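You operate a simulated robot arm through the tools that you are given. There is no shell and no other tool.

You run a simulated two-armed robot. Do the job below in one go: nothing can be reset, and whatever is moved stays where it is left.

TASK
Take the narrow yellow-label box that says "Y-36" from the white folding table and put it in the four-flap box. Take the bundle of letters marked "June" from the top shelf of the book truck and put it on the loan sheet on a grey board. Take the large harbour print and leave it on the wide beige folder. Put one of the tall yellow-label boxes from the long white table on the board of the copy stand. Fetch the small beige box from the top of the slide bench and set it on the teal teal-edged plan there. Put the print on an orange board marked "P-62" from the top of the slide bench on the blotter with a green lip. Put the memory card labelled "M-36" from the top of the slide bench on the low shelf of the slide bench and the memory card marked "M-25" on top of the spool of yellow thread. Any order will do. Set down upright: narrow yellow-label box, tall yellow-label box, small beige box.

It is judged by the outcome, as a careful person would: the job done as asked, and still so three seconds after it is handed in. It fails if anything else is knocked over, pushed out of place, dropped, spilled or broken. Flat cloth is picked up by pressing the open fingertips on it (5 to 10 N) and closing them slowly along it; thin cloth reads only 2 to 8 mm in the jaws.

THE ROBOT
Two 7-joint arms with two-finger grippers on one trunk, on a base that drives. Base frame: it is fixed to the floor where the robot stands at the start and does not move with it; the origin is under the middle of the robot, x ahead of it, y to its left, z up; the surface under the hand at the start is at about z = 0.74. Readings come in m, rad, newtons and seconds.
The left shoulder is at the start at [0.07, 0.139, 1.445], the right one opposite. With the tool pointing down near the work surface each hand reaches from about 0.1 to 0.58 m from the robot's upright axis, wherever it stands, measured 20 degrees to its own side. Places, roughly: blotter with a green lip (16x15x3 cm) [-2.7, -1.8, 0.8]; board of the copy stand [1.4, -2.7, 0.6]; bundle of letters [1, -1.25, 1]; four-flap box (13x17 cm) [-1.86, 1.76, 0.8]; large harbour print [1.75, -2.5, 0.25]; loan sheet on a grey board [0.5, -0.5, 0.75]; low shelf of the slide bench [-5.4, 1.3, 0.2]; memory card [-5.25, 1, 0.75]; narrow yellow-label box [0.75, 0.25, 0.75]; print on an orange board [-5.25, 1, 0.75]; small beige box (7x15x14 cm) [-5.2, 1.3, 0.9]; spool of yellow thread (6x6x7 cm) [-5.4, 0.7, 0.8]; tall yellow-label box [2.75, -0.25, 0.75]; teal-edged plan [-5.5, 1.25, 0.75]; wide beige folder [2.75, -0.75, 0.75]. Payload 3.43 kg a hand.
The TCP of each hand is the grasp point between the finger pads, 0.03 m short of the fingertips. In the tool frame z runs along the fingers and y along their closing line. The gripper opens to 0.104 m. The gripper's body begins 0.057 m behind the TCP.
Orientation is that of the tool frame in the base frame, as [roll, pitch, yaw] about the fixed x, y, z axes, in that order (R = Rz(yaw) Ry(pitch) Rx(roll)). With the fingers straight down and closing along the base's y, the tool's x points along the base's -x, its y along +y and its z along -z.

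THE INTERFACE
- The arms move only by the tool play_rows. It takes "left_commands", "right_commands" or both (then of equal length, played together; a hand with none holds still); each is a list of rows, each an object of numbers (a shift or turn left out is 0, a gripper value left out holds the last): "grip": the gripper command, from -1 (shut) to 1 (fully open), values between in proportion; "dx", "dy", "dz": the shift along the tool's x, y, z in m; "rx", "ry", "rz": the turn, a rotation vector about the tool's x, y, z in rad. In form: [{"grip": .., "dx": .., "dy": .., "dz": .., "rx": .., "ry": .., "rz": ..}, ...]. A call has 1 to 20 rows; each row is the pose to reach, as a shift and turn from the pose commanded when the call began, along the tool's axes at that moment. Rows are played at 5 a second. More than 0.05 m and 0.15 rad between two rows, or a gripper value outside its range, and nothing of the call is played. A pose out of reach is approached as far as the arm can. The call stops where the force on the tool passes 40 N (or 10 N more than at its start, if that is more) or the arm is blocked; 0.2 s more then pass. The fingers move at their own pace (about 0.045 m/s each) and stop on an object; they squeeze with about 22 N. The grip force told is the motor's: it shows also when the fingers shut on nothing. Time passes only in rows, and 0.2 s behind the last, so rows that repeat a pose let the fingers close. It gives the time, the measured TCP pose, the force on the tool (base axes), the opening and the grip force at its end, in the units of the frame above (readings bear some noise), with the torque about the TCP (base axes, N m) and any sound that the robot's microphone picked up.
- Cameras (640 x 400 px; columns grow to the right, rows downward): "scene" is now at [0.1095, -0.0127, 1.6348]; the picture's right is [-0.18, -0.98, 0.00], its down [-0.88, 0.16, -0.44] and it looks along [0.44, -0.08, -0.90] (base axes); focal length 280 px, centre (320, 200). "left" rides on the left gripper at [0.067, -0.018, -0.09] in its tool frame; the picture's right is [0.25, 0.97, 0.00], its down [-0.73, 0.19, -0.66] and it looks along [-0.64, 0.17, 0.75] (tool axes); focal length 218 px, centre (320, 200). "right" rides on the right gripper at [0.067, 0.018, -0.09] in its tool frame; the picture's right is [-0.25, 0.97, 0.00], its down [-0.73, -0.19, -0.66] and it looks along [-0.64, -0.17, 0.75] (tool axes); focal length 218 px, centre (320, 200). There is no depth. A picture from a camera that has moved, and an enlarged one, comes with that camera's place and axes in the base frame and with its lens.
- camera(camera): a new picture of that camera. It takes no simulated time.
- raise_lower(by): slides the trunk up (or, below 0, down) by that many m; the arms and the scene camera ride with it, the base frame stays. It gives what a move gives, with no picture.
- roll_base(legs): drives the robot by 1 to 6 legs, each [ahead, left, turn to the left] in m, m and rad, along the robot's own axes; the way and the turn of a leg run together, so that a leg with both is an arc; at most 1.5 m and 3.142 rad a leg. The arms and the cameras ride along, it lands a little off, and it stops where it bumps. It gives what a move gives.
- aim_head(pan, tilt): turns the head with the scene camera to pan (to the left, within 1.501 rad either way) and tilt (down, from -0.506 to 1.204), counted from straight ahead of the robot. It gives what a move gives.
- zoom(camera, box): a new picture of the part [left, top, right, bottom] of that camera's present view, enlarged. It takes no simulated time.
- hand_in(): hands the job in; it is judged then, once.

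Places have to be worked out from the pictures, the camera data and where the tool is seen. Open the grippers and draw the arms clear of the work before you hand the job in, unless the task says otherwise.

The tools are called after ">>>" as a command line: name --argument value ..., lists and objects as JSON in quotes. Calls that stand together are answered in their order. play_rows: Moves the arms, as the interface text tells. Its arguments: {"type":"object","properties":{"left_commands":{"type":"array"},"right_commands":{"type":"array"}},"required":[]} The other tools are called the same way: raise_lower (by) slides the trunk up or down; roll_base (legs) drives the base; aim_head (pan, tilt) turns the head that bears the scene camera; camera (camera) takes a picture; zoom (camera, box) takes an enlarged picture of a part of a camera's view; hand_in () hands the job in.

At the start:

```text
time_s: 0.0
left_ee_pos: [0.4415, 0.2613, 1.0916]
left_tcp_rot: [3.141, 0.0, 3.14]
left_contact_force: [-0.3, -0.7, 0.2]
left_torque: [-0.02, 0.0, 0.02]
left_gripper_width: 0.1037
left_grasp_force: 0.2
right_ee_pos: [0.5099, -0.1473, 1.0157]
right_tcp_rot: [3.141, -0.001, -3.141]
right_contact_force: [0.4, -0.4, 0.6]
right_torque: [0.01, -0.02, -0.01]
right_gripper_width: 0.1041
right_grasp_force: 0.1
trunk travel left (down, up): [-0.94, 0.0]
robot x, y, heading: [-0.0003, -0.0008, -0.001]
head pan, tilt: [-0.182, 1.11]
```

scene: 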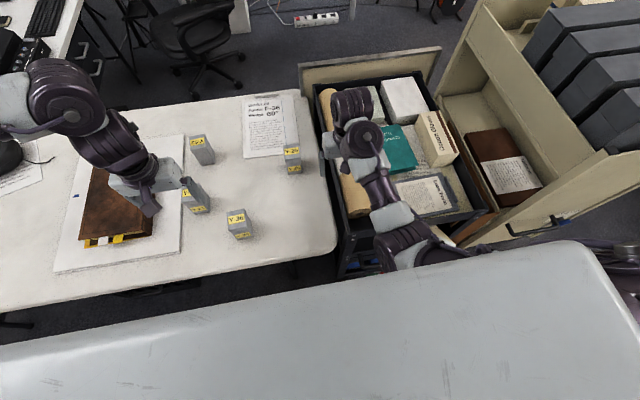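
right: 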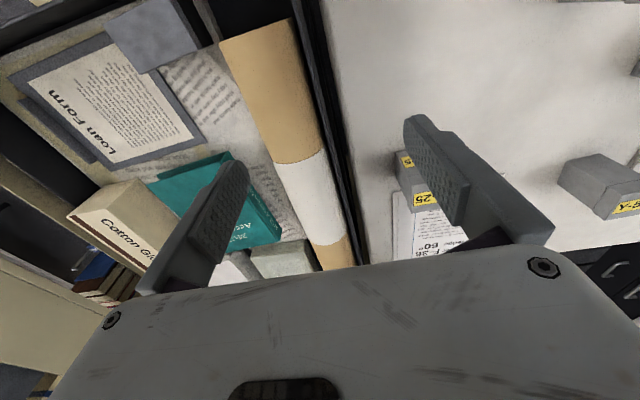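
left: 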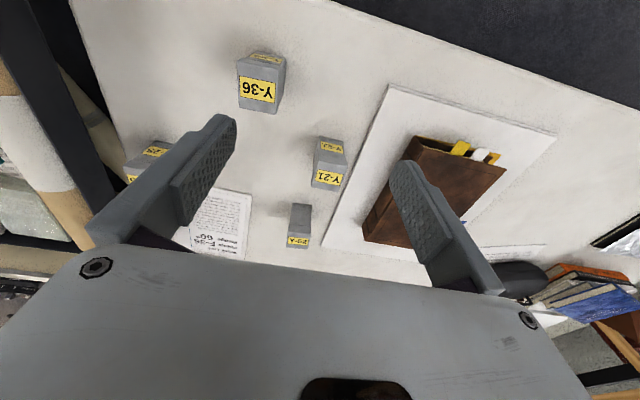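

I'll start by looking around: the scene shows the folding table with several small yellow-label boxes and a trolley/drawer to the right with a loan form. I zoom in to read labels.

>>> zoom --camera "scene" --box '[60, 80, 340, 280]'

>>> zoom --camera "scene" --box '[300, 20, 640, 260]'

>>> zoom --camera "left" --box '[100, 20, 420, 260]'

```text
2.00 times, centred on (200, 180) of scene
camera zoom: at [0.1095, -0.0127, 1.6348], right [-0.18, -0.98, 0.0], down [-0.88, 0.16, -0.44], along [0.44, -0.08, -0.9], focal length 561 px, centre (560, 240)
```

zoom: 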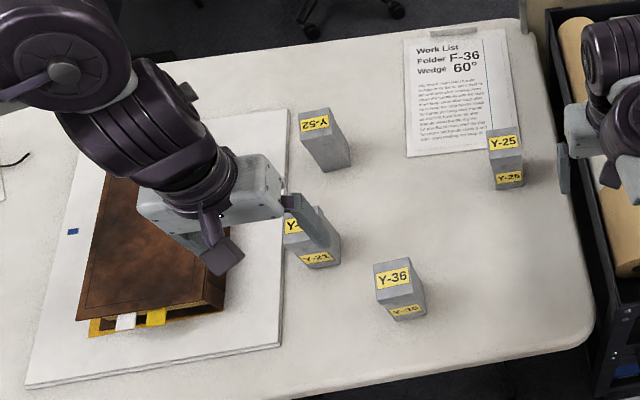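

```text
1.67 times, centred on (470, 140) of scene
camera zoom: at [0.1095, -0.0127, 1.6348], right [-0.18, -0.98, 0.0], down [-0.88, 0.16, -0.44], along [0.44, -0.08, -0.9], focal length 468 px, centre (70, 300)
```

zoom: 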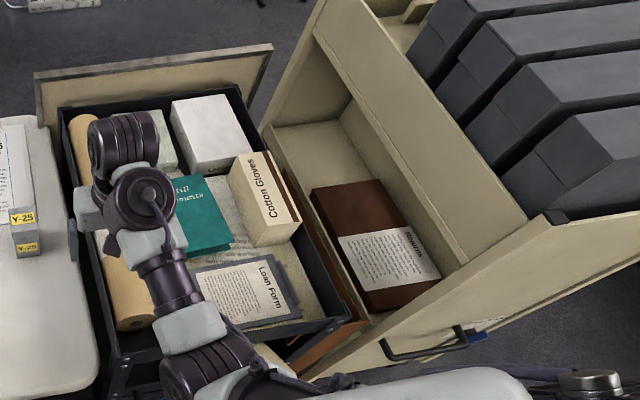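

```text
1.67 times, centred on (260, 140) of left
camera zoom: at [0.3739, 0.2433, 1.1809], right [-0.25, 0.97, 0.0], down [0.73, 0.19, 0.66], along [0.64, 0.17, -0.75], focal length 364 px, centre (420, 300)
```

zoom: 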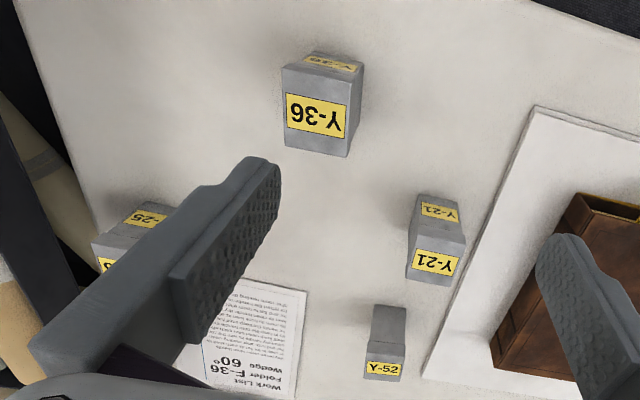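

The Y-36 box is visible near the front of the table. Before moving I survey the room with the head.

>>> aim_head --pan 0.0 --tilt 0.5

>>> camera --camera "scene"

>>> aim_head --pan -0.9 --tilt 0.5

>>> camera --camera "scene"

>>> aim_head --pan -1.5 --tilt 0.5

>>> camera --camera "scene"

>>> aim_head --pan 0.8 --tilt 0.5

>>> camera --camera "scene"

>>> aim_head --pan 1.5 --tilt 0.5

>>> camera --camera "scene"

```text
time_s: 1.0
left_ee_pos: [0.4435, 0.2616, 1.0915]
left_tcp_rot: [-3.141, -0.001, -3.141]
left_contact_force: [-0.3, 0.2, 0.0]
left_torque: [-0.01, 0.01, 0.0]
left_gripper_width: 0.1041
left_grasp_force: 0.0
right_ee_pos: [0.5088, -0.1481, 1.0164]
right_tcp_rot: [3.141, 0.0, -3.141]
right_contact_force: [0.2, 0.1, -0.6]
right_torque: [0.0, 0.01, 0.0]
right_gripper_width: 0.1041
right_grasp_force: 0.0
trunk travel left (down, up): [-0.94, 0.0]
robot x, y, heading: [0.0036, -0.0035, 0.002]
head pan, tilt: [0.0, 0.499]
```

```text
taken
camera scene: at [0.139, -0.0015, 1.683], right [0.0, -1.0, 0.0], down [-0.48, 0.0, -0.88], along [0.88, 0.0, -0.48], focal length 280 px, centre (320, 200)
```

scene: 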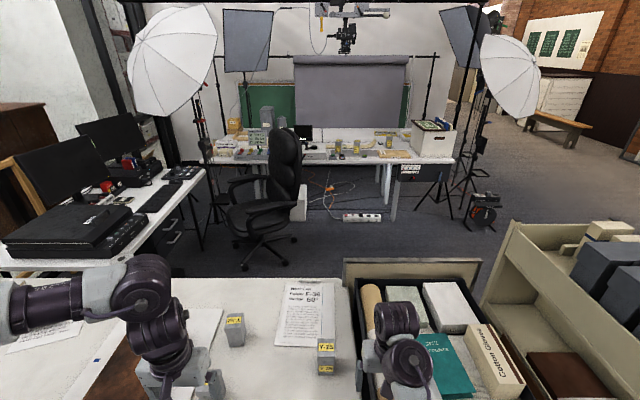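

```text
time_s: 2.2
left_ee_pos: [0.4421, 0.2619, 1.0922]
left_tcp_rot: [3.141, 0.001, 3.141]
left_contact_force: [-0.6, -0.2, -0.6]
left_torque: [-0.02, 0.01, 0.01]
left_gripper_width: 0.1041
left_grasp_force: 0.1
right_ee_pos: [0.5097, -0.1469, 1.0164]
right_tcp_rot: [3.141, -0.001, -3.141]
right_contact_force: [-0.2, -0.9, 0.1]
right_torque: [0.02, 0.02, 0.0]
right_gripper_width: 0.1044
right_grasp_force: 0.0
trunk travel left (down, up): [-0.94, 0.0]
robot x, y, heading: [0.0006, -0.0018, 0.004]
head pan, tilt: [-0.901, 0.499]
```

```text
taken
camera scene: at [0.1047, -0.0727, 1.6831], right [-0.78, -0.62, 0.0], down [-0.3, 0.37, -0.88], along [0.55, -0.69, -0.48], focal length 280 px, centre (320, 200)
```

scene: 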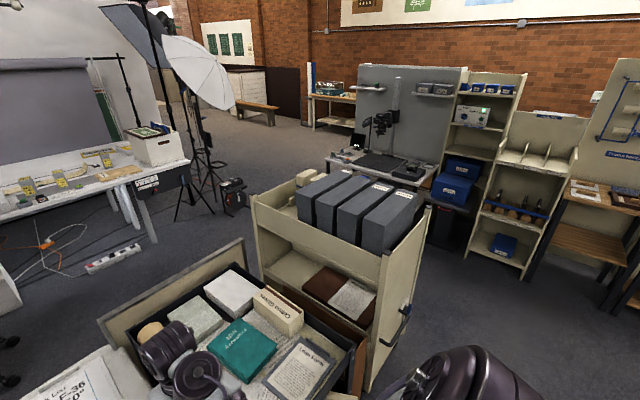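

```text
time_s: 3.2
left_ee_pos: [0.4413, 0.262, 1.0904]
left_tcp_rot: [-3.14, -0.001, 3.141]
left_contact_force: [0.2, 0.1, -0.1]
left_torque: [-0.01, 0.01, 0.0]
left_gripper_width: 0.1041
left_grasp_force: 0.0
right_ee_pos: [0.5084, -0.1474, 1.0156]
right_tcp_rot: [-3.141, 0.0, 3.141]
right_contact_force: [0.5, -0.5, 0.6]
right_torque: [0.02, -0.03, -0.01]
right_gripper_width: 0.1039
right_grasp_force: 0.1
trunk travel left (down, up): [-0.94, 0.0]
robot x, y, heading: [-0.0006, 0.001, -0.009]
head pan, tilt: [-1.499, 0.499]
```

```text
taken
camera scene: at [0.0547, -0.0922, 1.6831], right [-1.0, -0.07, 0.0], down [-0.03, 0.48, -0.88], along [0.06, -0.88, -0.48], focal length 280 px, centre (320, 200)
```

scene: 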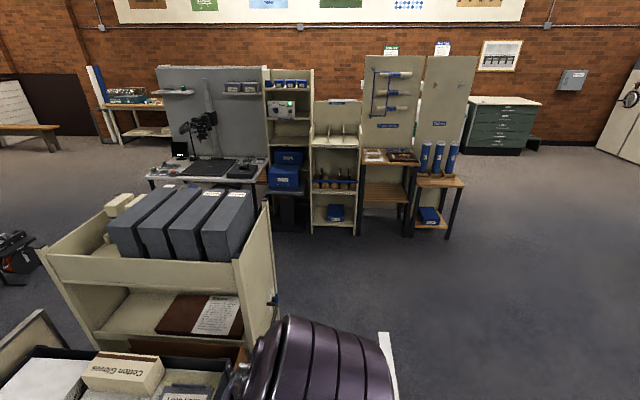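

```text
time_s: 5.3
left_ee_pos: [0.4421, 0.2619, 1.0908]
left_tcp_rot: [3.141, 0.002, -3.141]
left_contact_force: [0.3, 0.1, -0.6]
left_torque: [0.01, 0.01, 0.0]
left_gripper_width: 0.1038
left_grasp_force: 0.1
right_ee_pos: [0.5095, -0.1468, 1.0152]
right_tcp_rot: [-3.141, 0.0, -3.141]
right_contact_force: [0.5, 0.6, 0.2]
right_torque: [0.02, -0.01, -0.01]
right_gripper_width: 0.1038
right_grasp_force: 0.1
trunk travel left (down, up): [-0.94, 0.0]
robot x, y, heading: [0.001, -0.0045, -0.003]
head pan, tilt: [0.799, 0.499]
```

```text
taken
camera scene: at [0.1116, 0.0637, 1.6831], right [0.72, -0.7, 0.0], down [-0.33, -0.34, -0.88], along [0.61, 0.63, -0.48], focal length 280 px, centre (320, 200)
```

scene: 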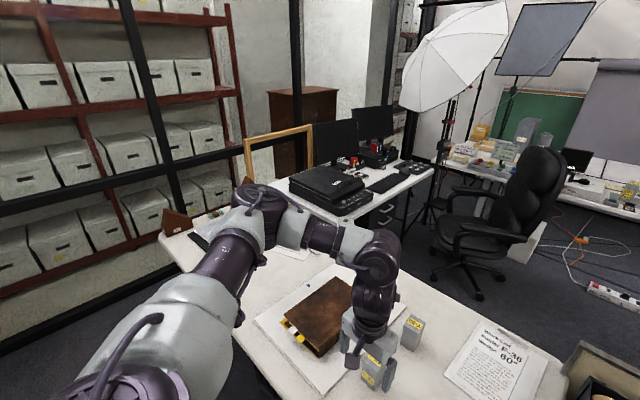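

```text
time_s: 6.4
left_ee_pos: [0.442, 0.2623, 1.0905]
left_tcp_rot: [-3.141, 0.001, -3.14]
left_contact_force: [0.4, -0.6, -0.9]
left_torque: [0.01, -0.02, 0.03]
left_gripper_width: 0.1041
left_grasp_force: 0.2
right_ee_pos: [0.5087, -0.1482, 1.0157]
right_tcp_rot: [3.141, 0.001, 3.141]
right_contact_force: [0.1, -0.2, 0.0]
right_torque: [0.01, -0.03, 0.01]
right_gripper_width: 0.1039
right_grasp_force: 0.1
trunk travel left (down, up): [-0.94, 0.0]
robot x, y, heading: [-0.0026, 0.0031, 0.0]
head pan, tilt: [1.499, 0.499]
```

```text
taken
camera scene: at [0.0547, 0.0892, 1.6831], right [1.0, -0.07, 0.0], down [-0.03, -0.48, -0.88], along [0.06, 0.88, -0.48], focal length 280 px, centre (320, 200)
```

scene: 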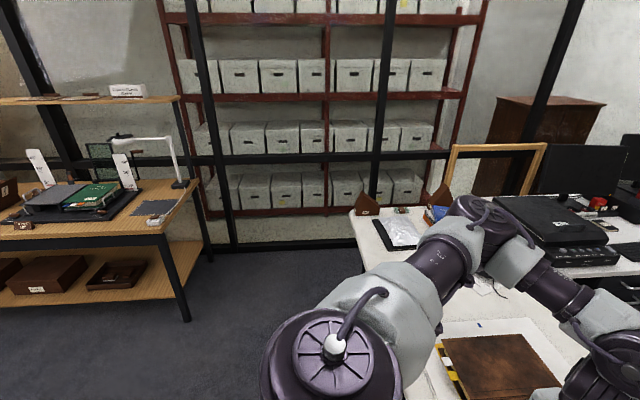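

The room is mapped roughly. Now I look at the near work in more detail: head back toward the folding table, and a closer zoom on Y-36 from the left wrist.

>>> zoom --camera "left" --box '[210, 30, 310, 130]'

>>> aim_head --pan 0.2 --tilt 1.0

>>> camera --camera "scene"

>>> zoom --camera "scene" --box '[260, 180, 420, 280]'

```text
4.00 times, centred on (260, 80) of left
camera zoom: at [0.374, 0.2433, 1.1809], right [-0.25, 0.97, 0.0], down [0.73, 0.19, 0.66], along [0.64, 0.17, -0.75], focal length 873 px, centre (560, 680)
```

zoom: 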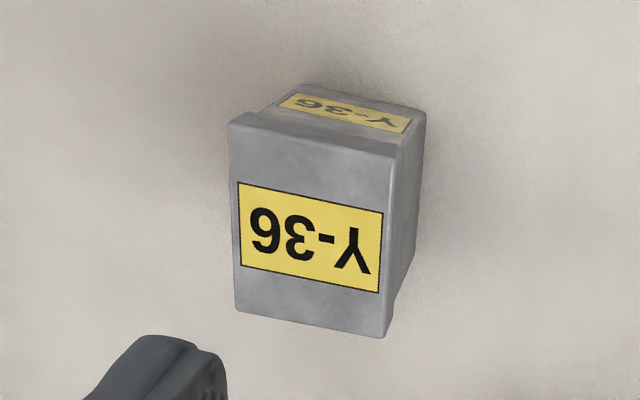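

```text
time_s: 7.9
left_ee_pos: [0.4429, 0.2609, 1.0898]
left_tcp_rot: [-3.142, 0.001, 3.141]
left_contact_force: [0.0, 0.7, 0.3]
left_torque: [-0.02, -0.02, 0.0]
left_gripper_width: 0.104
left_grasp_force: 0.0
right_ee_pos: [0.5094, -0.1476, 1.0153]
right_tcp_rot: [3.14, 0.0, -3.141]
right_contact_force: [0.2, -0.2, -0.5]
right_torque: [-0.04, 0.01, 0.01]
right_gripper_width: 0.1039
right_grasp_force: 0.2
trunk travel left (down, up): [-0.94, 0.0]
robot x, y, heading: [0.0003, -0.0007, -0.002]
head pan, tilt: [0.201, 1.0]
```

```text
taken
camera scene: at [0.1164, 0.0125, 1.642], right [0.2, -0.98, 0.0], down [-0.82, -0.17, -0.54], along [0.53, 0.11, -0.84], focal length 280 px, centre (320, 200)
```

scene: 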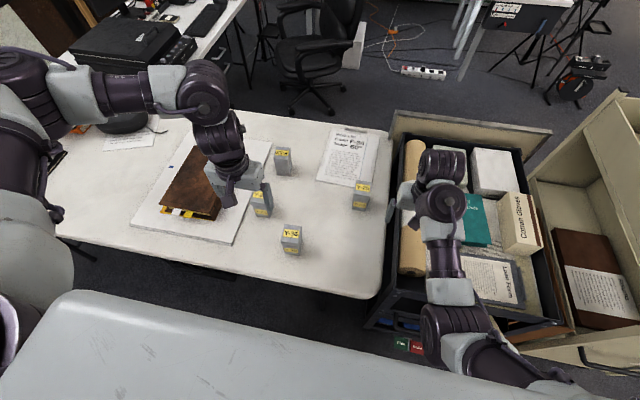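

```text
4.00 times, centred on (340, 230) of scene
camera zoom: at [0.1164, 0.0125, 1.642], right [0.2, -0.98, 0.0], down [-0.82, -0.17, -0.54], along [0.53, 0.11, -0.84], focal length 1122 px, centre (240, 80)
```

zoom: 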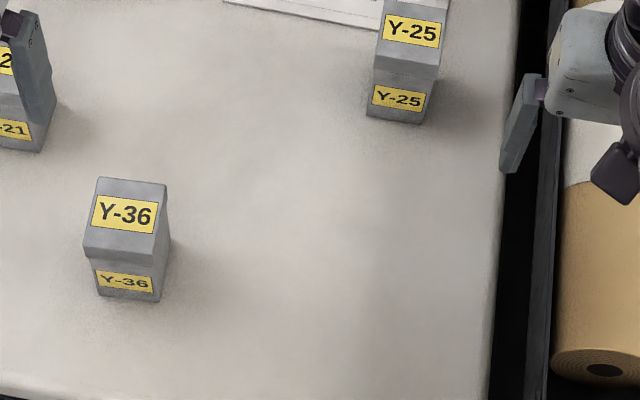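

Y-36's top is about x 0.484, y 0.178, z 0.83, with a yaw of ~0.07 rad. Before grasping, I check the book truck, the print and the long table by zooming in.

>>> aim_head --pan -1.0 --tilt 0.35

>>> zoom --camera "scene" --box '[200, 100, 480, 300]'

>>> zoom --camera "scene" --box '[300, 60, 640, 260]'

>>> zoom --camera "scene" --box '[240, 180, 400, 280]'

>>> camera --camera "right"

```text
time_s: 9.3
left_ee_pos: [0.4411, 0.2608, 1.0917]
left_tcp_rot: [3.141, -0.002, 3.141]
left_contact_force: [0.1, 0.4, 0.1]
left_torque: [0.0, 0.0, -0.02]
left_gripper_width: 0.1041
left_grasp_force: 0.0
right_ee_pos: [0.5091, -0.1475, 1.0153]
right_tcp_rot: [3.141, 0.0, -3.141]
right_contact_force: [-0.3, 0.0, -0.2]
right_torque: [0.03, 0.01, 0.02]
right_gripper_width: 0.1041
right_grasp_force: 0.1
trunk travel left (down, up): [-0.94, 0.0]
robot x, y, heading: [-0.0015, 0.0008, 0.002]
head pan, tilt: [-1.0, 0.351]
```

```text
2.00 times, centred on (340, 200) of scene
camera zoom: at [0.0985, -0.0798, 1.6968], right [-0.84, -0.54, 0.0], down [-0.19, 0.29, -0.94], along [0.51, -0.79, -0.34], focal length 561 px, centre (280, 200)
```

zoom: 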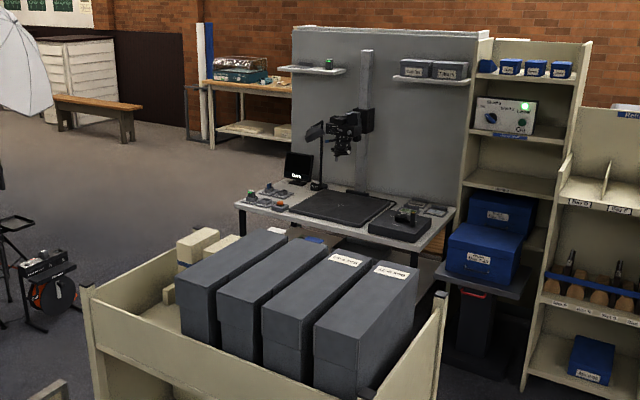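

```text
1.88 times, centred on (470, 160) of scene
camera zoom: at [0.0985, -0.0798, 1.6968], right [-0.84, -0.54, 0.0], down [-0.19, 0.29, -0.94], along [0.51, -0.79, -0.34], focal length 528 px, centre (38, 275)
```

zoom: 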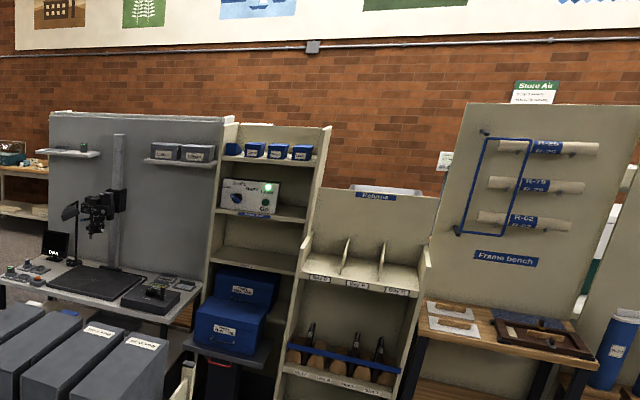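

```text
4.00 times, centred on (320, 230) of scene
camera zoom: at [0.0985, -0.0798, 1.6968], right [-0.84, -0.54, 0.0], down [-0.19, 0.29, -0.94], along [0.51, -0.79, -0.34], focal length 1122 px, centre (320, 80)
```

zoom: 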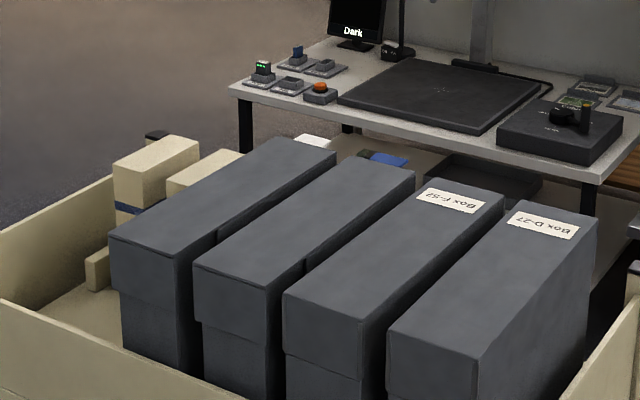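

```text
taken
camera right: at [0.4431, -0.1297, 1.1063], right [0.25, 0.97, 0.0], down [0.73, -0.19, 0.66], along [0.64, -0.17, -0.75], focal length 218 px, centre (320, 200)
```

right: 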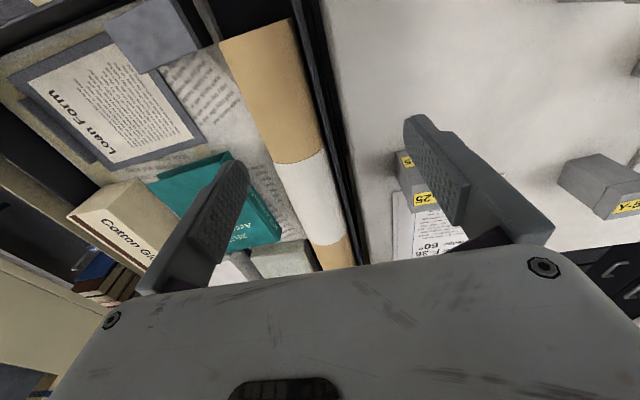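

I move the left hand above Y-36 (TCP z ≈ 0.925) with a slight yaw, then check with its camera.

>>> play_rows --left_commands '[{"grip": 1, "dx": -0.02, "dy": -0.04, "dz": 0.02, "rz": -0.03}, {"grip": 1, "dx": -0.042, "dy": -0.08, "dz": 0.05, "rz": -0.07}, {"grip": 1, "dx": -0.042, "dy": -0.0835, "dz": 0.09, "rz": -0.07}, {"grip": 1, "dx": -0.042, "dy": -0.0835, "dz": 0.13, "rz": -0.07}, {"grip": 1, "dx": -0.042, "dy": -0.0835, "dz": 0.165, "rz": -0.07}, {"grip": 1, "dx": -0.042, "dy": -0.0835, "dz": 0.165, "rz": -0.07}]'

>>> camera --camera "left"

>>> aim_head --pan 0.3 --tilt 1.0

>>> zoom --camera "scene" --box '[240, 120, 440, 280]'

```text
refused: row 2 steps farther than a row can; nothing moved
```

```text
taken
camera left: at [0.374, 0.2433, 1.1809], right [-0.25, 0.97, 0.0], down [0.73, 0.19, 0.66], along [0.64, 0.17, -0.75], focal length 218 px, centre (320, 200)
```

left: 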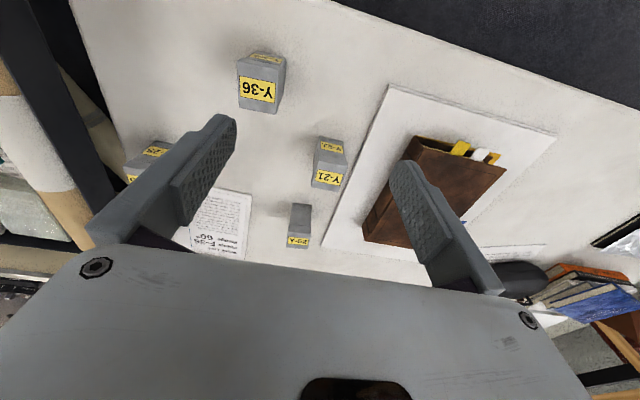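

```text
time_s: 10.8
left_ee_pos: [0.4421, 0.2618, 1.0902]
left_tcp_rot: [-3.141, -0.001, -3.141]
left_contact_force: [1.0, -0.9, 0.5]
left_torque: [0.0, -0.02, -0.01]
left_gripper_width: 0.104
left_grasp_force: 0.0
right_ee_pos: [0.5095, -0.1477, 1.0159]
right_tcp_rot: [-3.141, 0.0, -3.14]
right_contact_force: [0.2, -0.4, -1.4]
right_torque: [0.02, 0.01, 0.03]
right_gripper_width: 0.1044
right_grasp_force: 0.0
trunk travel left (down, up): [-0.94, 0.0]
robot x, y, heading: [0.0014, -0.0002, 0.004]
head pan, tilt: [0.3, 1.0]
```

```text
2.50 times, centred on (340, 200) of scene
camera zoom: at [0.1147, 0.019, 1.642], right [0.29, -0.96, 0.0], down [-0.8, -0.25, -0.54], along [0.52, 0.16, -0.84], focal length 701 px, centre (270, 200)
```

zoom: 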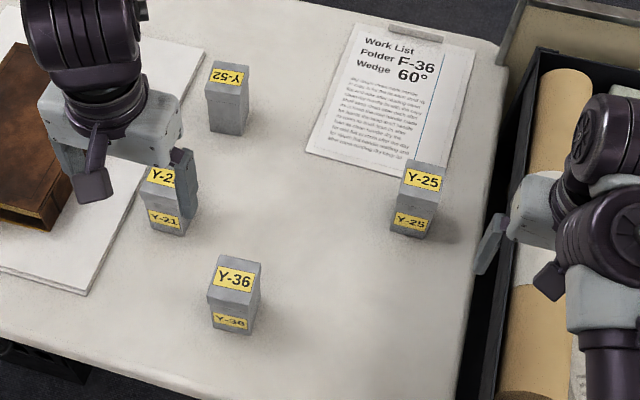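

The step was slightly too long. I resend with smaller steps.

>>> play_rows --left_commands '[{"grip": 1, "dx": -0.018, "dy": -0.035, "dz": 0.01, "rz": -0.03}, {"grip": 1, "dx": -0.036, "dy": -0.07, "dz": 0.03, "rz": -0.06}, {"grip": 1, "dx": -0.042, "dy": -0.0835, "dz": 0.065, "rz": -0.07}, {"grip": 1, "dx": -0.042, "dy": -0.0835, "dz": 0.1, "rz": -0.07}, {"grip": 1, "dx": -0.042, "dy": -0.0835, "dz": 0.135, "rz": -0.07}, {"grip": 1, "dx": -0.042, "dy": -0.0835, "dz": 0.165, "rz": -0.07}, {"grip": 1, "dx": -0.042, "dy": -0.0835, "dz": 0.165, "rz": -0.07}]'

>>> camera --camera "left"

>>> zoom --camera "scene" --box '[240, 140, 400, 260]'

```text
time_s: 12.3
left_ee_pos: [0.4842, 0.1778, 0.9252]
left_tcp_rot: [3.142, -0.001, -3.07]
left_contact_force: [0.0, 0.0, 0.5]
left_torque: [-0.01, -0.01, 0.0]
left_gripper_width: 0.1041
left_grasp_force: 0.1
right_ee_pos: [0.5088, -0.1478, 1.016]
right_tcp_rot: [3.141, 0.001, 3.141]
right_contact_force: [-0.6, -0.8, -0.5]
right_torque: [-0.01, -0.02, 0.01]
right_gripper_width: 0.1038
right_grasp_force: 0.0
trunk travel left (down, up): [-0.94, 0.0]
robot x, y, heading: [0.0012, 0.0031, 0.002]
head pan, tilt: [0.3, 1.0]
```

```text
taken
camera left: at [0.4176, 0.1548, 1.0146], right [-0.32, 0.95, 0.0], down [0.71, 0.24, 0.66], along [0.62, 0.21, -0.75], focal length 218 px, centre (320, 200)
```

left: 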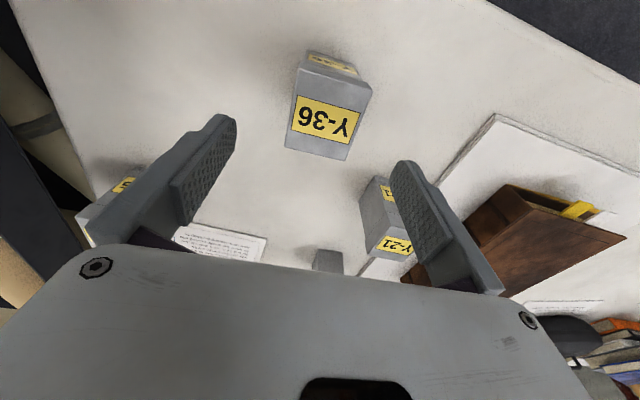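

```text
3.33 times, centred on (320, 200) of scene
camera zoom: at [0.1144, 0.0193, 1.642], right [0.3, -0.96, 0.0], down [-0.8, -0.25, -0.54], along [0.52, 0.16, -0.84], focal length 935 px, centre (320, 200)
```

zoom: 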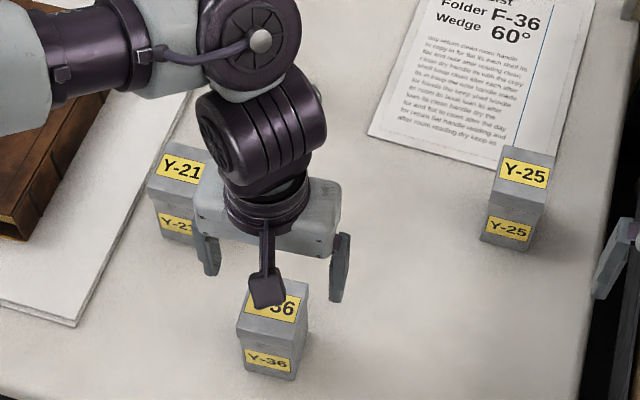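

The box sits centred under the jaws (about 5 mm toward +y) and square to them. I descend to TCP z≈0.795 and close.

>>> play_rows --left_commands '[{"grip": 1, "dy": 0.005, "dz": 0.03}, {"grip": 1, "dy": 0.005, "dz": 0.06}, {"grip": 1, "dy": 0.005, "dz": 0.09}, {"grip": 1, "dy": 0.005, "dz": 0.115}, {"grip": 1, "dy": 0.005, "dz": 0.13}, {"grip": 1, "dy": 0.005, "dz": 0.13}, {"grip": -1, "dy": 0.005, "dz": 0.13}, {"grip": -1, "dy": 0.005, "dz": 0.13}, {"grip": -1, "dy": 0.005, "dz": 0.13}, {"grip": -1, "dy": 0.005, "dz": 0.13}, {"grip": -1, "dy": 0.005, "dz": 0.13}]'

>>> zoom --camera "scene" --box '[240, 140, 400, 260]'

>>> camera --camera "left"

```text
time_s: 14.8
left_ee_pos: [0.4836, 0.1838, 0.7946]
left_tcp_rot: [3.14, 0.001, -3.072]
left_contact_force: [0.0, -0.1, -0.9]
left_torque: [0.03, -0.08, -0.02]
left_gripper_width: 0.0558
left_grasp_force: 22.6
right_ee_pos: [0.5089, -0.1485, 1.0152]
right_tcp_rot: [-3.141, 0.001, -3.14]
right_contact_force: [-0.3, 0.2, -0.6]
right_torque: [0.01, -0.01, 0.02]
right_gripper_width: 0.1041
right_grasp_force: 0.0
trunk travel left (down, up): [-0.94, 0.0]
robot x, y, heading: [-0.0009, -0.0001, -0.002]
head pan, tilt: [0.3, 1.0]
```

```text
3.33 times, centred on (320, 200) of scene
camera zoom: at [0.1148, 0.0189, 1.642], right [0.3, -0.96, 0.0], down [-0.8, -0.25, -0.54], along [0.52, 0.16, -0.84], focal length 935 px, centre (320, 200)
```

zoom: 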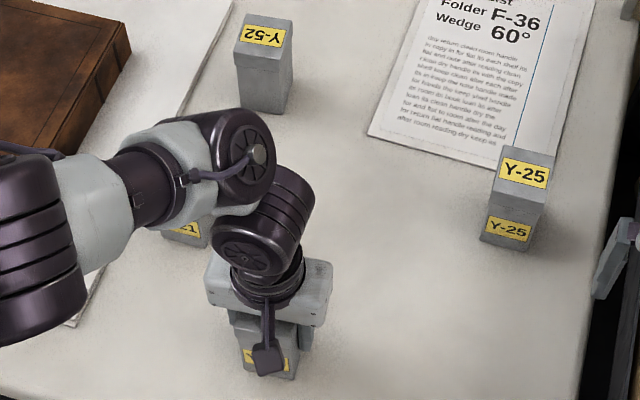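

```text
taken
camera left: at [0.4164, 0.1597, 0.8851], right [-0.32, 0.95, 0.0], down [0.71, 0.24, 0.66], along [0.62, 0.21, -0.75], focal length 218 px, centre (320, 200)
```

left: 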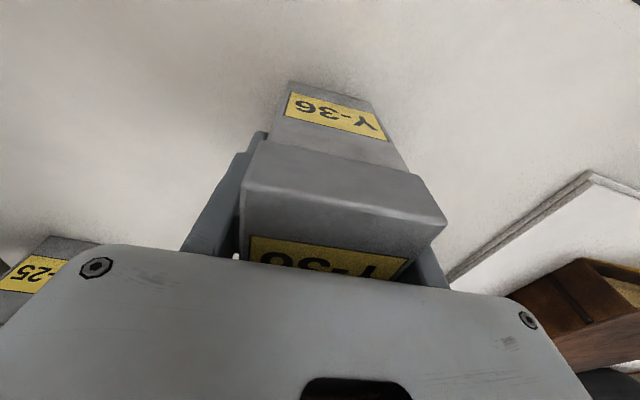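

Y-36 is held (jaw 0.056 m, 22.6 N). I lift it straight up, then tuck both hands closer to the body for driving.

>>> play_rows --left_commands '[{"grip": -1, "dz": -0.02}, {"grip": -1, "dz": -0.05}, {"grip": -1, "dz": -0.09}, {"grip": -1, "dz": -0.13}, {"grip": -1, "dz": -0.17}, {"grip": -1, "dz": -0.21}, {"grip": -1, "dz": -0.25}, {"grip": -1, "dz": -0.28, "dx": 0.03}, {"grip": -1, "dz": -0.28, "dx": 0.07, "dy": 0.02}, {"grip": -1, "dz": -0.28, "dx": 0.11, "dy": 0.04}, {"grip": -1, "dz": -0.28, "dx": 0.14, "dy": 0.06}, {"grip": -1, "dz": -0.28, "dx": 0.14, "dy": 0.06}]' --right_commands '[{"grip": 1}, {"grip": 1}, {"grip": 1, "dx": 0.03, "dz": -0.01}, {"grip": 1, "dx": 0.07, "dz": -0.02}, {"grip": 1, "dx": 0.11, "dy": -0.02, "dz": -0.03}, {"grip": 1, "dx": 0.14, "dy": -0.04, "dz": -0.04}, {"grip": 1, "dx": 0.17, "dy": -0.06, "dz": -0.05}, {"grip": 1, "dx": 0.17, "dy": -0.06, "dz": -0.06}, {"grip": 1, "dx": 0.17, "dy": -0.06, "dz": -0.06}, {"grip": 1, "dx": 0.17, "dy": -0.06, "dz": -0.06}, {"grip": 1, "dx": 0.17, "dy": -0.06, "dz": -0.06}, {"grip": 1, "dx": 0.17, "dy": -0.06, "dz": -0.06}]'

>>> camera --camera "left"

>>> aim_head --pan 1.5 --tilt 0.8

>>> camera --camera "scene"

>>> aim_head --pan -1.5 --tilt 0.8

>>> camera --camera "scene"

```text
time_s: 17.4
left_ee_pos: [0.3479, 0.2446, 1.0698]
left_tcp_rot: [-3.14, -0.001, -3.073]
left_contact_force: [0.7, 0.2, -1.5]
left_torque: [-0.01, -0.07, -0.02]
left_gripper_width: 0.0556
left_grasp_force: 21.8
left hand out of reach, approached as far as the arm can: row 10, 11, 12
right_ee_pos: [0.3019, -0.2072, 0.9945]
right_tcp_rot: [3.141, 0.004, 3.14]
right_contact_force: [-0.5, -0.1, -0.3]
right_torque: [0.07, -0.03, -0.01]
right_gripper_width: 0.104
right_grasp_force: 0.0
right hand out of reach, approached as far as the arm can: row 3, 4, 5, 6, 7, 8, 9, 10, 11, 12
trunk travel left (down, up): [-0.94, 0.0]
robot x, y, heading: [-0.0028, -0.0002, 0.003]
head pan, tilt: [0.3, 1.0]
```

```text
taken
camera left: at [0.2816, 0.2224, 1.1594], right [-0.32, 0.95, 0.0], down [0.71, 0.24, 0.66], along [0.62, 0.21, -0.75], focal length 218 px, centre (320, 200)
```

left: 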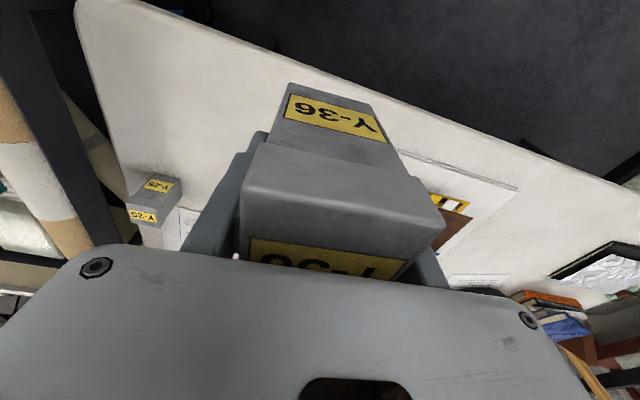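

```text
time_s: 18.8
left_ee_pos: [0.349, 0.2456, 1.0686]
left_tcp_rot: [-3.138, 0.0, -3.074]
left_contact_force: [-0.4, -0.2, -2.3]
left_torque: [0.0, -0.01, -0.03]
left_gripper_width: 0.0555
left_grasp_force: 22.1
right_ee_pos: [0.3046, -0.2067, 0.9939]
right_tcp_rot: [-3.141, 0.003, 3.141]
right_contact_force: [-0.5, 0.2, 0.9]
right_torque: [0.01, 0.01, 0.01]
right_gripper_width: 0.1041
right_grasp_force: 0.0
trunk travel left (down, up): [-0.94, 0.0]
robot x, y, heading: [0.0022, -0.0005, -0.002]
head pan, tilt: [1.499, 0.799]
```

```text
taken
camera scene: at [0.0531, 0.0788, 1.6572], right [1.0, -0.07, 0.0], down [-0.05, -0.72, -0.7], along [0.05, 0.7, -0.72], focal length 280 px, centre (320, 200)
```

scene: 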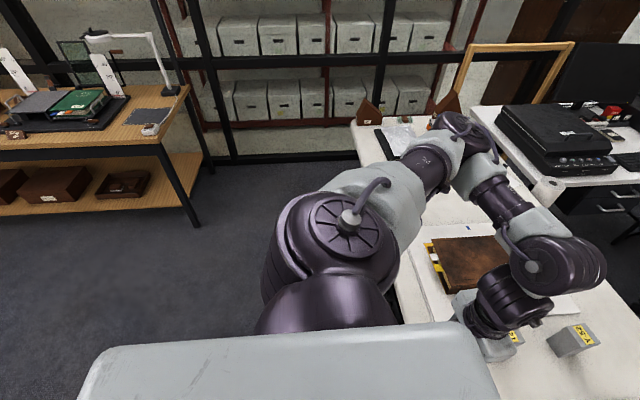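

```text
time_s: 21.4
left_ee_pos: [0.35, 0.2454, 1.0683]
left_tcp_rot: [-3.14, -0.002, -3.072]
left_contact_force: [0.5, 0.7, -2.4]
left_torque: [-0.02, -0.02, 0.02]
left_gripper_width: 0.0554
left_grasp_force: 22.3
right_ee_pos: [0.3031, -0.206, 0.9929]
right_tcp_rot: [3.14, 0.004, -3.141]
right_contact_force: [0.4, 1.0, -0.3]
right_torque: [0.03, 0.02, -0.03]
right_gripper_width: 0.104
right_grasp_force: 0.1
trunk travel left (down, up): [-0.94, 0.0]
robot x, y, heading: [-0.0009, -0.0033, 0.005]
head pan, tilt: [-1.499, 0.799]
```

```text
taken
camera scene: at [0.054, -0.0818, 1.6572], right [-1.0, -0.07, 0.0], down [-0.05, 0.71, -0.7], along [0.05, -0.7, -0.72], focal length 280 px, centre (320, 200)
```

scene: 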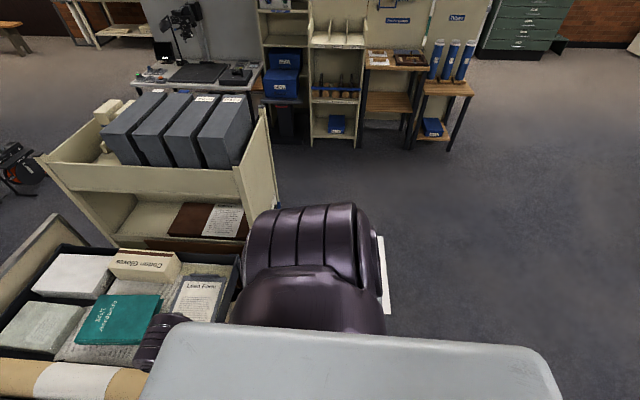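

The floor to the left and right-rear looks open. I turn left in place to face the wooden table side and look around.

>>> roll_base --legs '[[-0.15, 0, 0], [0, 0, 1.571]]'

>>> aim_head --pan 0.5 --tilt 0.5

>>> camera --camera "scene"

>>> aim_head --pan 1.4 --tilt 0.4

>>> camera --camera "scene"

```text
time_s: 26.5
left_ee_pos: [-0.3893, 0.3541, 1.0678]
left_tcp_rot: [-3.139, -0.001, -1.523]
left_contact_force: [-0.2, -0.2, -1.6]
left_torque: [0.02, 0.0, 0.01]
left_gripper_width: 0.0554
left_grasp_force: 21.7
right_ee_pos: [0.0602, 0.2981, 0.9942]
right_tcp_rot: [-3.141, 0.004, -1.591]
right_contact_force: [-0.2, 0.0, 0.7]
right_torque: [0.01, 0.0, 0.02]
right_gripper_width: 0.1039
right_grasp_force: 0.1
trunk travel left (down, up): [-0.94, 0.0]
robot x, y, heading: [-0.1539, -0.0033, 1.552]
head pan, tilt: [-1.499, 0.799]
```

```text
time_s: 28.4
left_ee_pos: [-0.3891, 0.3563, 1.0685]
left_tcp_rot: [-3.138, -0.003, -1.523]
left_contact_force: [-0.3, 0.3, -2.7]
left_torque: [-0.04, 0.01, 0.04]
left_gripper_width: 0.0556
left_grasp_force: 22.2
right_ee_pos: [0.0599, 0.2988, 0.9937]
right_tcp_rot: [3.14, 0.005, -1.592]
right_contact_force: [-0.3, 0.1, -0.3]
right_torque: [0.01, -0.01, 0.02]
right_gripper_width: 0.1038
right_grasp_force: 0.1
trunk travel left (down, up): [-0.94, 0.0]
robot x, y, heading: [-0.1539, 0.0004, 1.554]
head pan, tilt: [0.499, 0.499]
```

```text
taken
camera scene: at [-0.1959, 0.1297, 1.6831], right [0.89, 0.46, 0.0], down [0.22, -0.43, -0.88], along [-0.4, 0.78, -0.48], focal length 280 px, centre (320, 200)
```

scene: 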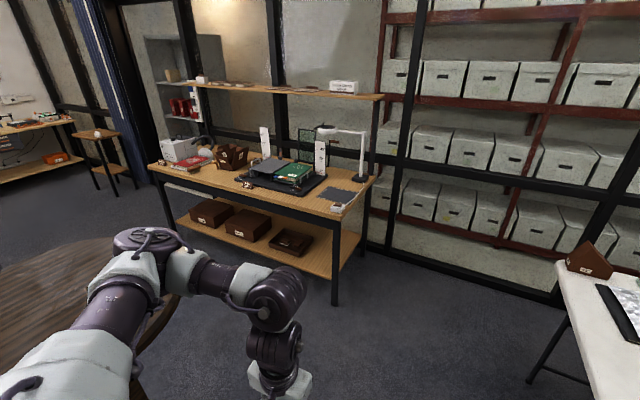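

```text
time_s: 29.6
left_ee_pos: [-0.39, 0.3557, 1.0691]
left_tcp_rot: [-3.139, -0.001, -1.524]
left_contact_force: [0.3, 0.0, -2.1]
left_torque: [0.03, -0.01, -0.02]
left_gripper_width: 0.0556
left_grasp_force: 22.0
right_ee_pos: [0.0606, 0.2968, 0.9941]
right_tcp_rot: [-3.142, 0.003, -1.593]
right_contact_force: [-0.1, -0.7, -1.0]
right_torque: [-0.02, -0.03, -0.03]
right_gripper_width: 0.1041
right_grasp_force: 0.1
trunk travel left (down, up): [-0.94, 0.0]
robot x, y, heading: [-0.1543, 0.001, 1.552]
head pan, tilt: [1.4, 0.4]
```

```text
taken
camera scene: at [-0.2451, 0.0667, 1.6922], right [0.19, 0.98, 0.0], down [0.38, -0.08, -0.92], along [-0.9, 0.18, -0.39], focal length 280 px, centre (320, 200)
```

scene: 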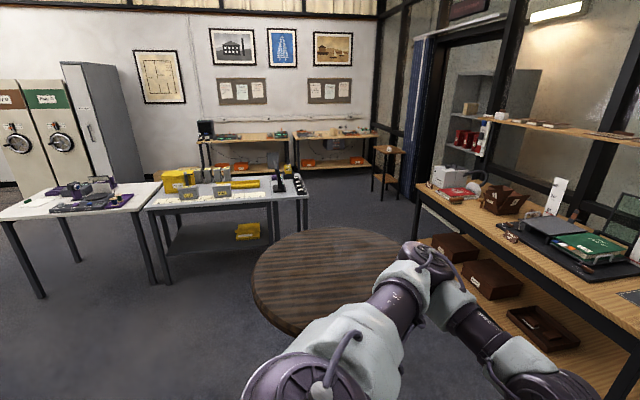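

The brown four-flap box stands on the wooden table near (-1.87, 1.76), and a round wooden table lies near (-1.45, 0.35). I drive ahead 0.95 m into the open gap and re-look.

>>> roll_base --legs '[[0.95, 0, 0.017]]'

>>> aim_head --pan 1.2 --tilt 0.75

>>> camera --camera "scene"

>>> aim_head --pan 0.9 --tilt 0.45

>>> camera --camera "scene"

>>> zoom --camera "scene" --box '[200, 100, 440, 250]'

```text
time_s: 34.6
left_ee_pos: [-0.377, 1.298, 1.0692]
left_tcp_rot: [-3.139, -0.001, -1.514]
left_contact_force: [0.2, -0.4, -2.0]
left_torque: [0.03, 0.0, -0.01]
left_gripper_width: 0.0556
left_grasp_force: 21.9
right_ee_pos: [0.0744, 1.2455, 0.9936]
right_tcp_rot: [-3.141, 0.004, -1.584]
right_contact_force: [-0.6, 0.5, 0.0]
right_torque: [-0.02, -0.02, -0.01]
right_gripper_width: 0.1039
right_grasp_force: 0.1
trunk travel left (down, up): [-0.94, 0.0]
robot x, y, heading: [-0.1347, 0.9482, 1.558]
head pan, tilt: [1.4, 0.4]
```

```text
time_s: 35.4
left_ee_pos: [-0.3774, 1.2997, 1.0691]
left_tcp_rot: [-3.137, -0.002, -1.517]
left_contact_force: [0.2, -0.5, -2.7]
left_torque: [-0.01, 0.0, 0.01]
left_gripper_width: 0.0558
left_grasp_force: 21.9
right_ee_pos: [0.0739, 1.2463, 0.9941]
right_tcp_rot: [3.141, 0.003, -1.586]
right_contact_force: [0.4, 0.4, 0.2]
right_torque: [0.02, 0.02, 0.01]
right_gripper_width: 0.104
right_grasp_force: 0.0
trunk travel left (down, up): [-0.94, 0.0]
robot x, y, heading: [-0.1347, 0.9436, 1.554]
head pan, tilt: [1.201, 0.75]
```

```text
taken
camera scene: at [-0.2148, 1.0271, 1.6612], right [0.37, 0.93, 0.0], down [0.63, -0.26, -0.73], along [-0.68, 0.27, -0.68], focal length 280 px, centre (320, 200)
```

scene: 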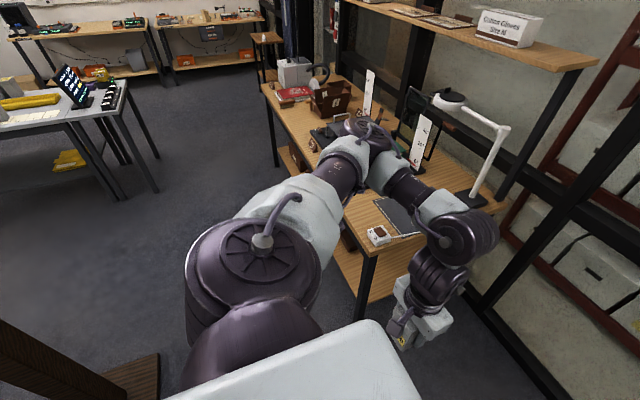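

```text
time_s: 36.2
left_ee_pos: [-0.3756, 1.2991, 1.0688]
left_tcp_rot: [-3.138, -0.003, -1.516]
left_contact_force: [0.1, 0.9, -2.0]
left_torque: [0.02, -0.04, 0.0]
left_gripper_width: 0.0556
left_grasp_force: 21.3
right_ee_pos: [0.0748, 1.2454, 0.9932]
right_tcp_rot: [3.14, 0.002, -1.585]
right_contact_force: [-1.5, -1.3, -0.5]
right_torque: [0.03, -0.01, -0.02]
right_gripper_width: 0.1041
right_grasp_force: 0.1
trunk travel left (down, up): [-0.94, 0.0]
robot x, y, heading: [-0.1354, 0.9471, 1.554]
head pan, tilt: [0.901, 0.45]
```

```text
taken
camera scene: at [-0.2092, 1.0535, 1.6875], right [0.63, 0.78, 0.0], down [0.34, -0.28, -0.9], along [-0.7, 0.57, -0.44], focal length 280 px, centre (320, 200)
```

scene: 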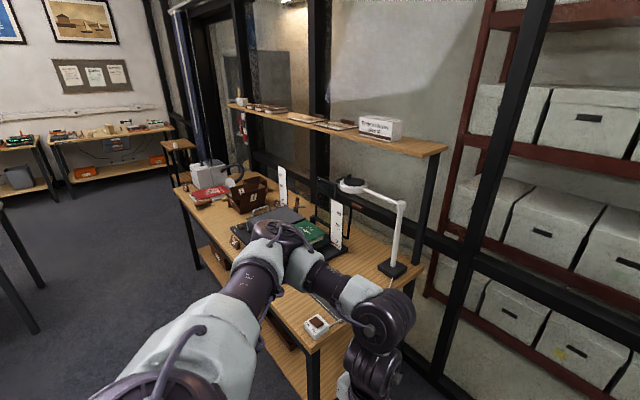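

```text
2.67 times, centred on (320, 175) of scene
camera zoom: at [-0.2092, 1.0535, 1.6875], right [0.63, 0.78, 0.0], down [0.34, -0.28, -0.9], along [-0.7, 0.57, -0.44], focal length 748 px, centre (320, 267)
```

zoom: 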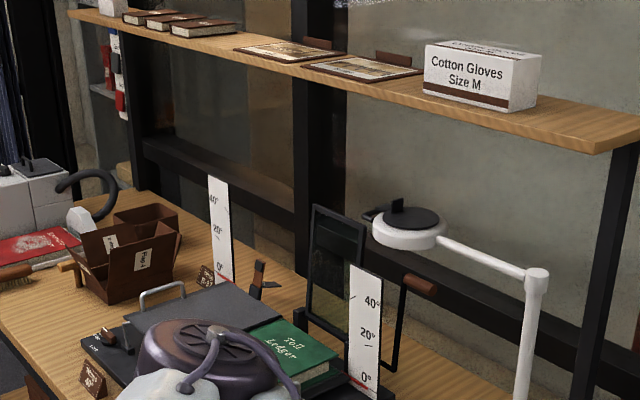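

Something wooden appears close on my left-rear. I look directly down-left to find it before strafing.

>>> aim_head --pan 1.5 --tilt 1.0

>>> camera --camera "scene"

>>> aim_head --pan 1.5 --tilt 0.4

>>> camera --camera "scene"

```text
time_s: 37.2
left_ee_pos: [-0.3774, 1.2995, 1.0681]
left_tcp_rot: [-3.138, -0.002, -1.517]
left_contact_force: [0.3, -0.3, -2.5]
left_torque: [0.02, -0.01, 0.0]
left_gripper_width: 0.0555
left_grasp_force: 22.1
right_ee_pos: [0.0733, 1.2464, 0.9924]
right_tcp_rot: [-3.142, 0.003, -1.586]
right_contact_force: [-0.2, 0.4, -0.4]
right_torque: [0.03, -0.03, 0.01]
right_gripper_width: 0.104
right_grasp_force: 0.0
trunk travel left (down, up): [-0.94, 0.0]
robot x, y, heading: [-0.1386, 0.9454, 1.553]
head pan, tilt: [1.499, 1.0]
```

```text
taken
camera scene: at [-0.2073, 1.0016, 1.6421], right [0.09, 1.0, 0.0], down [0.84, -0.07, -0.54], along [-0.54, 0.05, -0.84], focal length 280 px, centre (320, 200)
```

scene: 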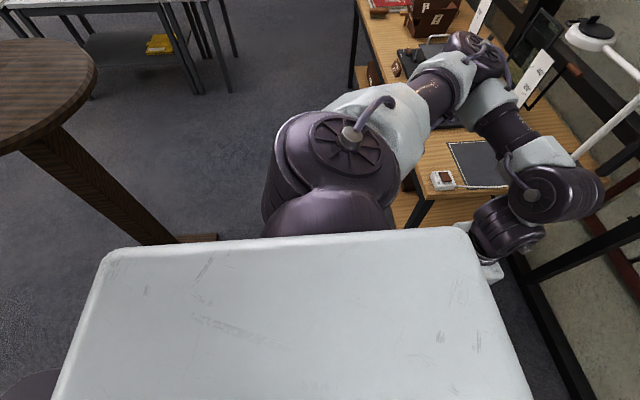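

```text
time_s: 38.2
left_ee_pos: [-0.3767, 1.2994, 1.0682]
left_tcp_rot: [-3.138, 0.0, -1.518]
left_contact_force: [-1.0, 0.5, -3.6]
left_torque: [0.0, -0.02, 0.0]
left_gripper_width: 0.0558
left_grasp_force: 22.5
right_ee_pos: [0.0733, 1.2459, 0.9948]
right_tcp_rot: [3.141, 0.003, -1.585]
right_contact_force: [0.2, 0.2, -0.7]
right_torque: [-0.01, -0.02, -0.01]
right_gripper_width: 0.1042
right_grasp_force: 0.1
trunk travel left (down, up): [-0.94, 0.0]
robot x, y, heading: [-0.1384, 0.95, 1.559]
head pan, tilt: [1.499, 0.4]
```

```text
taken
camera scene: at [-0.2302, 1.0035, 1.6922], right [0.09, 1.0, 0.0], down [0.39, -0.03, -0.92], along [-0.92, 0.08, -0.39], focal length 280 px, centre (320, 200)
```

scene: 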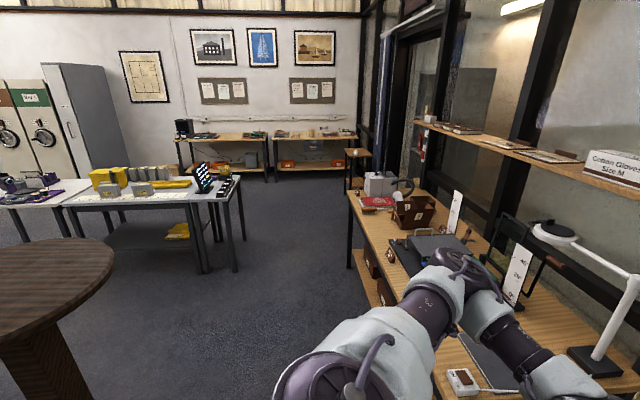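

The round object is a tall stand near (-0.95, 0.22), radius ≈0.22, well clear of y≈0.95. I strafe left along the corridor to face the four-flap box.

>>> roll_base --legs '[[0, 1.5, 0.015]]'

>>> aim_head --pan 0.35 --tilt 0.85

>>> camera --camera "scene"

>>> camera --camera "left"

```text
time_s: 45.6
left_ee_pos: [-1.8761, 1.2723, 1.0689]
left_tcp_rot: [-3.136, -0.002, -1.468]
left_contact_force: [0.7, -0.1, -2.5]
left_torque: [0.0, 0.02, -0.01]
left_gripper_width: 0.0555
left_grasp_force: 22.0
right_ee_pos: [-1.4225, 1.2406, 0.9932]
right_tcp_rot: [-3.141, 0.003, -1.536]
right_contact_force: [-0.2, -0.1, 0.7]
right_torque: [-0.04, 0.01, -0.01]
right_gripper_width: 0.104
right_grasp_force: 0.1
trunk travel left (down, up): [-0.94, 0.0]
robot x, y, heading: [-1.6153, 0.9315, 1.605]
head pan, tilt: [1.499, 0.4]
```

```text
time_s: 46.9
left_ee_pos: [-1.877, 1.2723, 1.0683]
left_tcp_rot: [-3.139, -0.001, -1.468]
left_contact_force: [-0.1, -0.1, -2.1]
left_torque: [-0.02, -0.05, 0.02]
left_gripper_width: 0.0555
left_grasp_force: 21.5
right_ee_pos: [-1.4236, 1.2401, 0.9934]
right_tcp_rot: [3.141, 0.004, -1.534]
right_contact_force: [0.4, -0.6, -0.2]
right_torque: [0.02, 0.02, 0.05]
right_gripper_width: 0.1043
right_grasp_force: 0.1
trunk travel left (down, up): [-0.94, 0.0]
robot x, y, heading: [-1.6166, 0.9295, 1.604]
head pan, tilt: [0.351, 0.85]
```

```text
taken
camera scene: at [-1.6532, 1.0526, 1.6531], right [0.93, 0.38, 0.0], down [0.28, -0.7, -0.66], along [-0.25, 0.61, -0.75], focal length 280 px, centre (320, 200)
```

scene: 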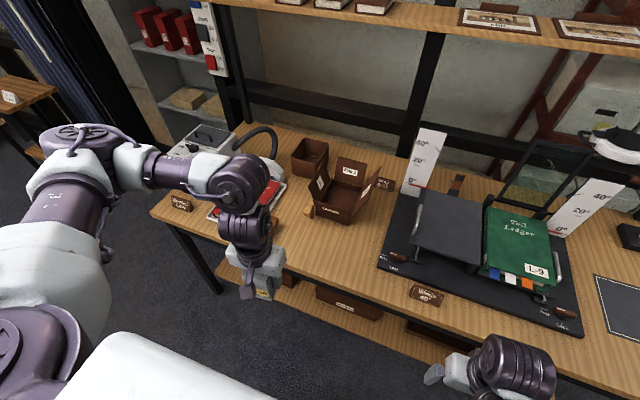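

```text
taken
camera left: at [-1.8534, 1.207, 1.1587], right [-0.94, -0.35, 0.0], down [-0.27, 0.71, 0.66], along [-0.23, 0.61, -0.76], focal length 218 px, centre (320, 200)
```

left: 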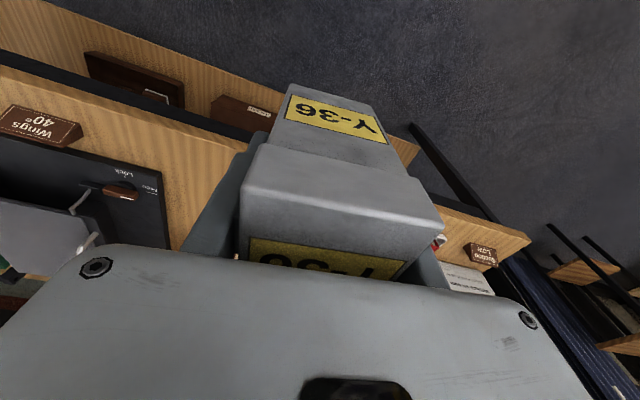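

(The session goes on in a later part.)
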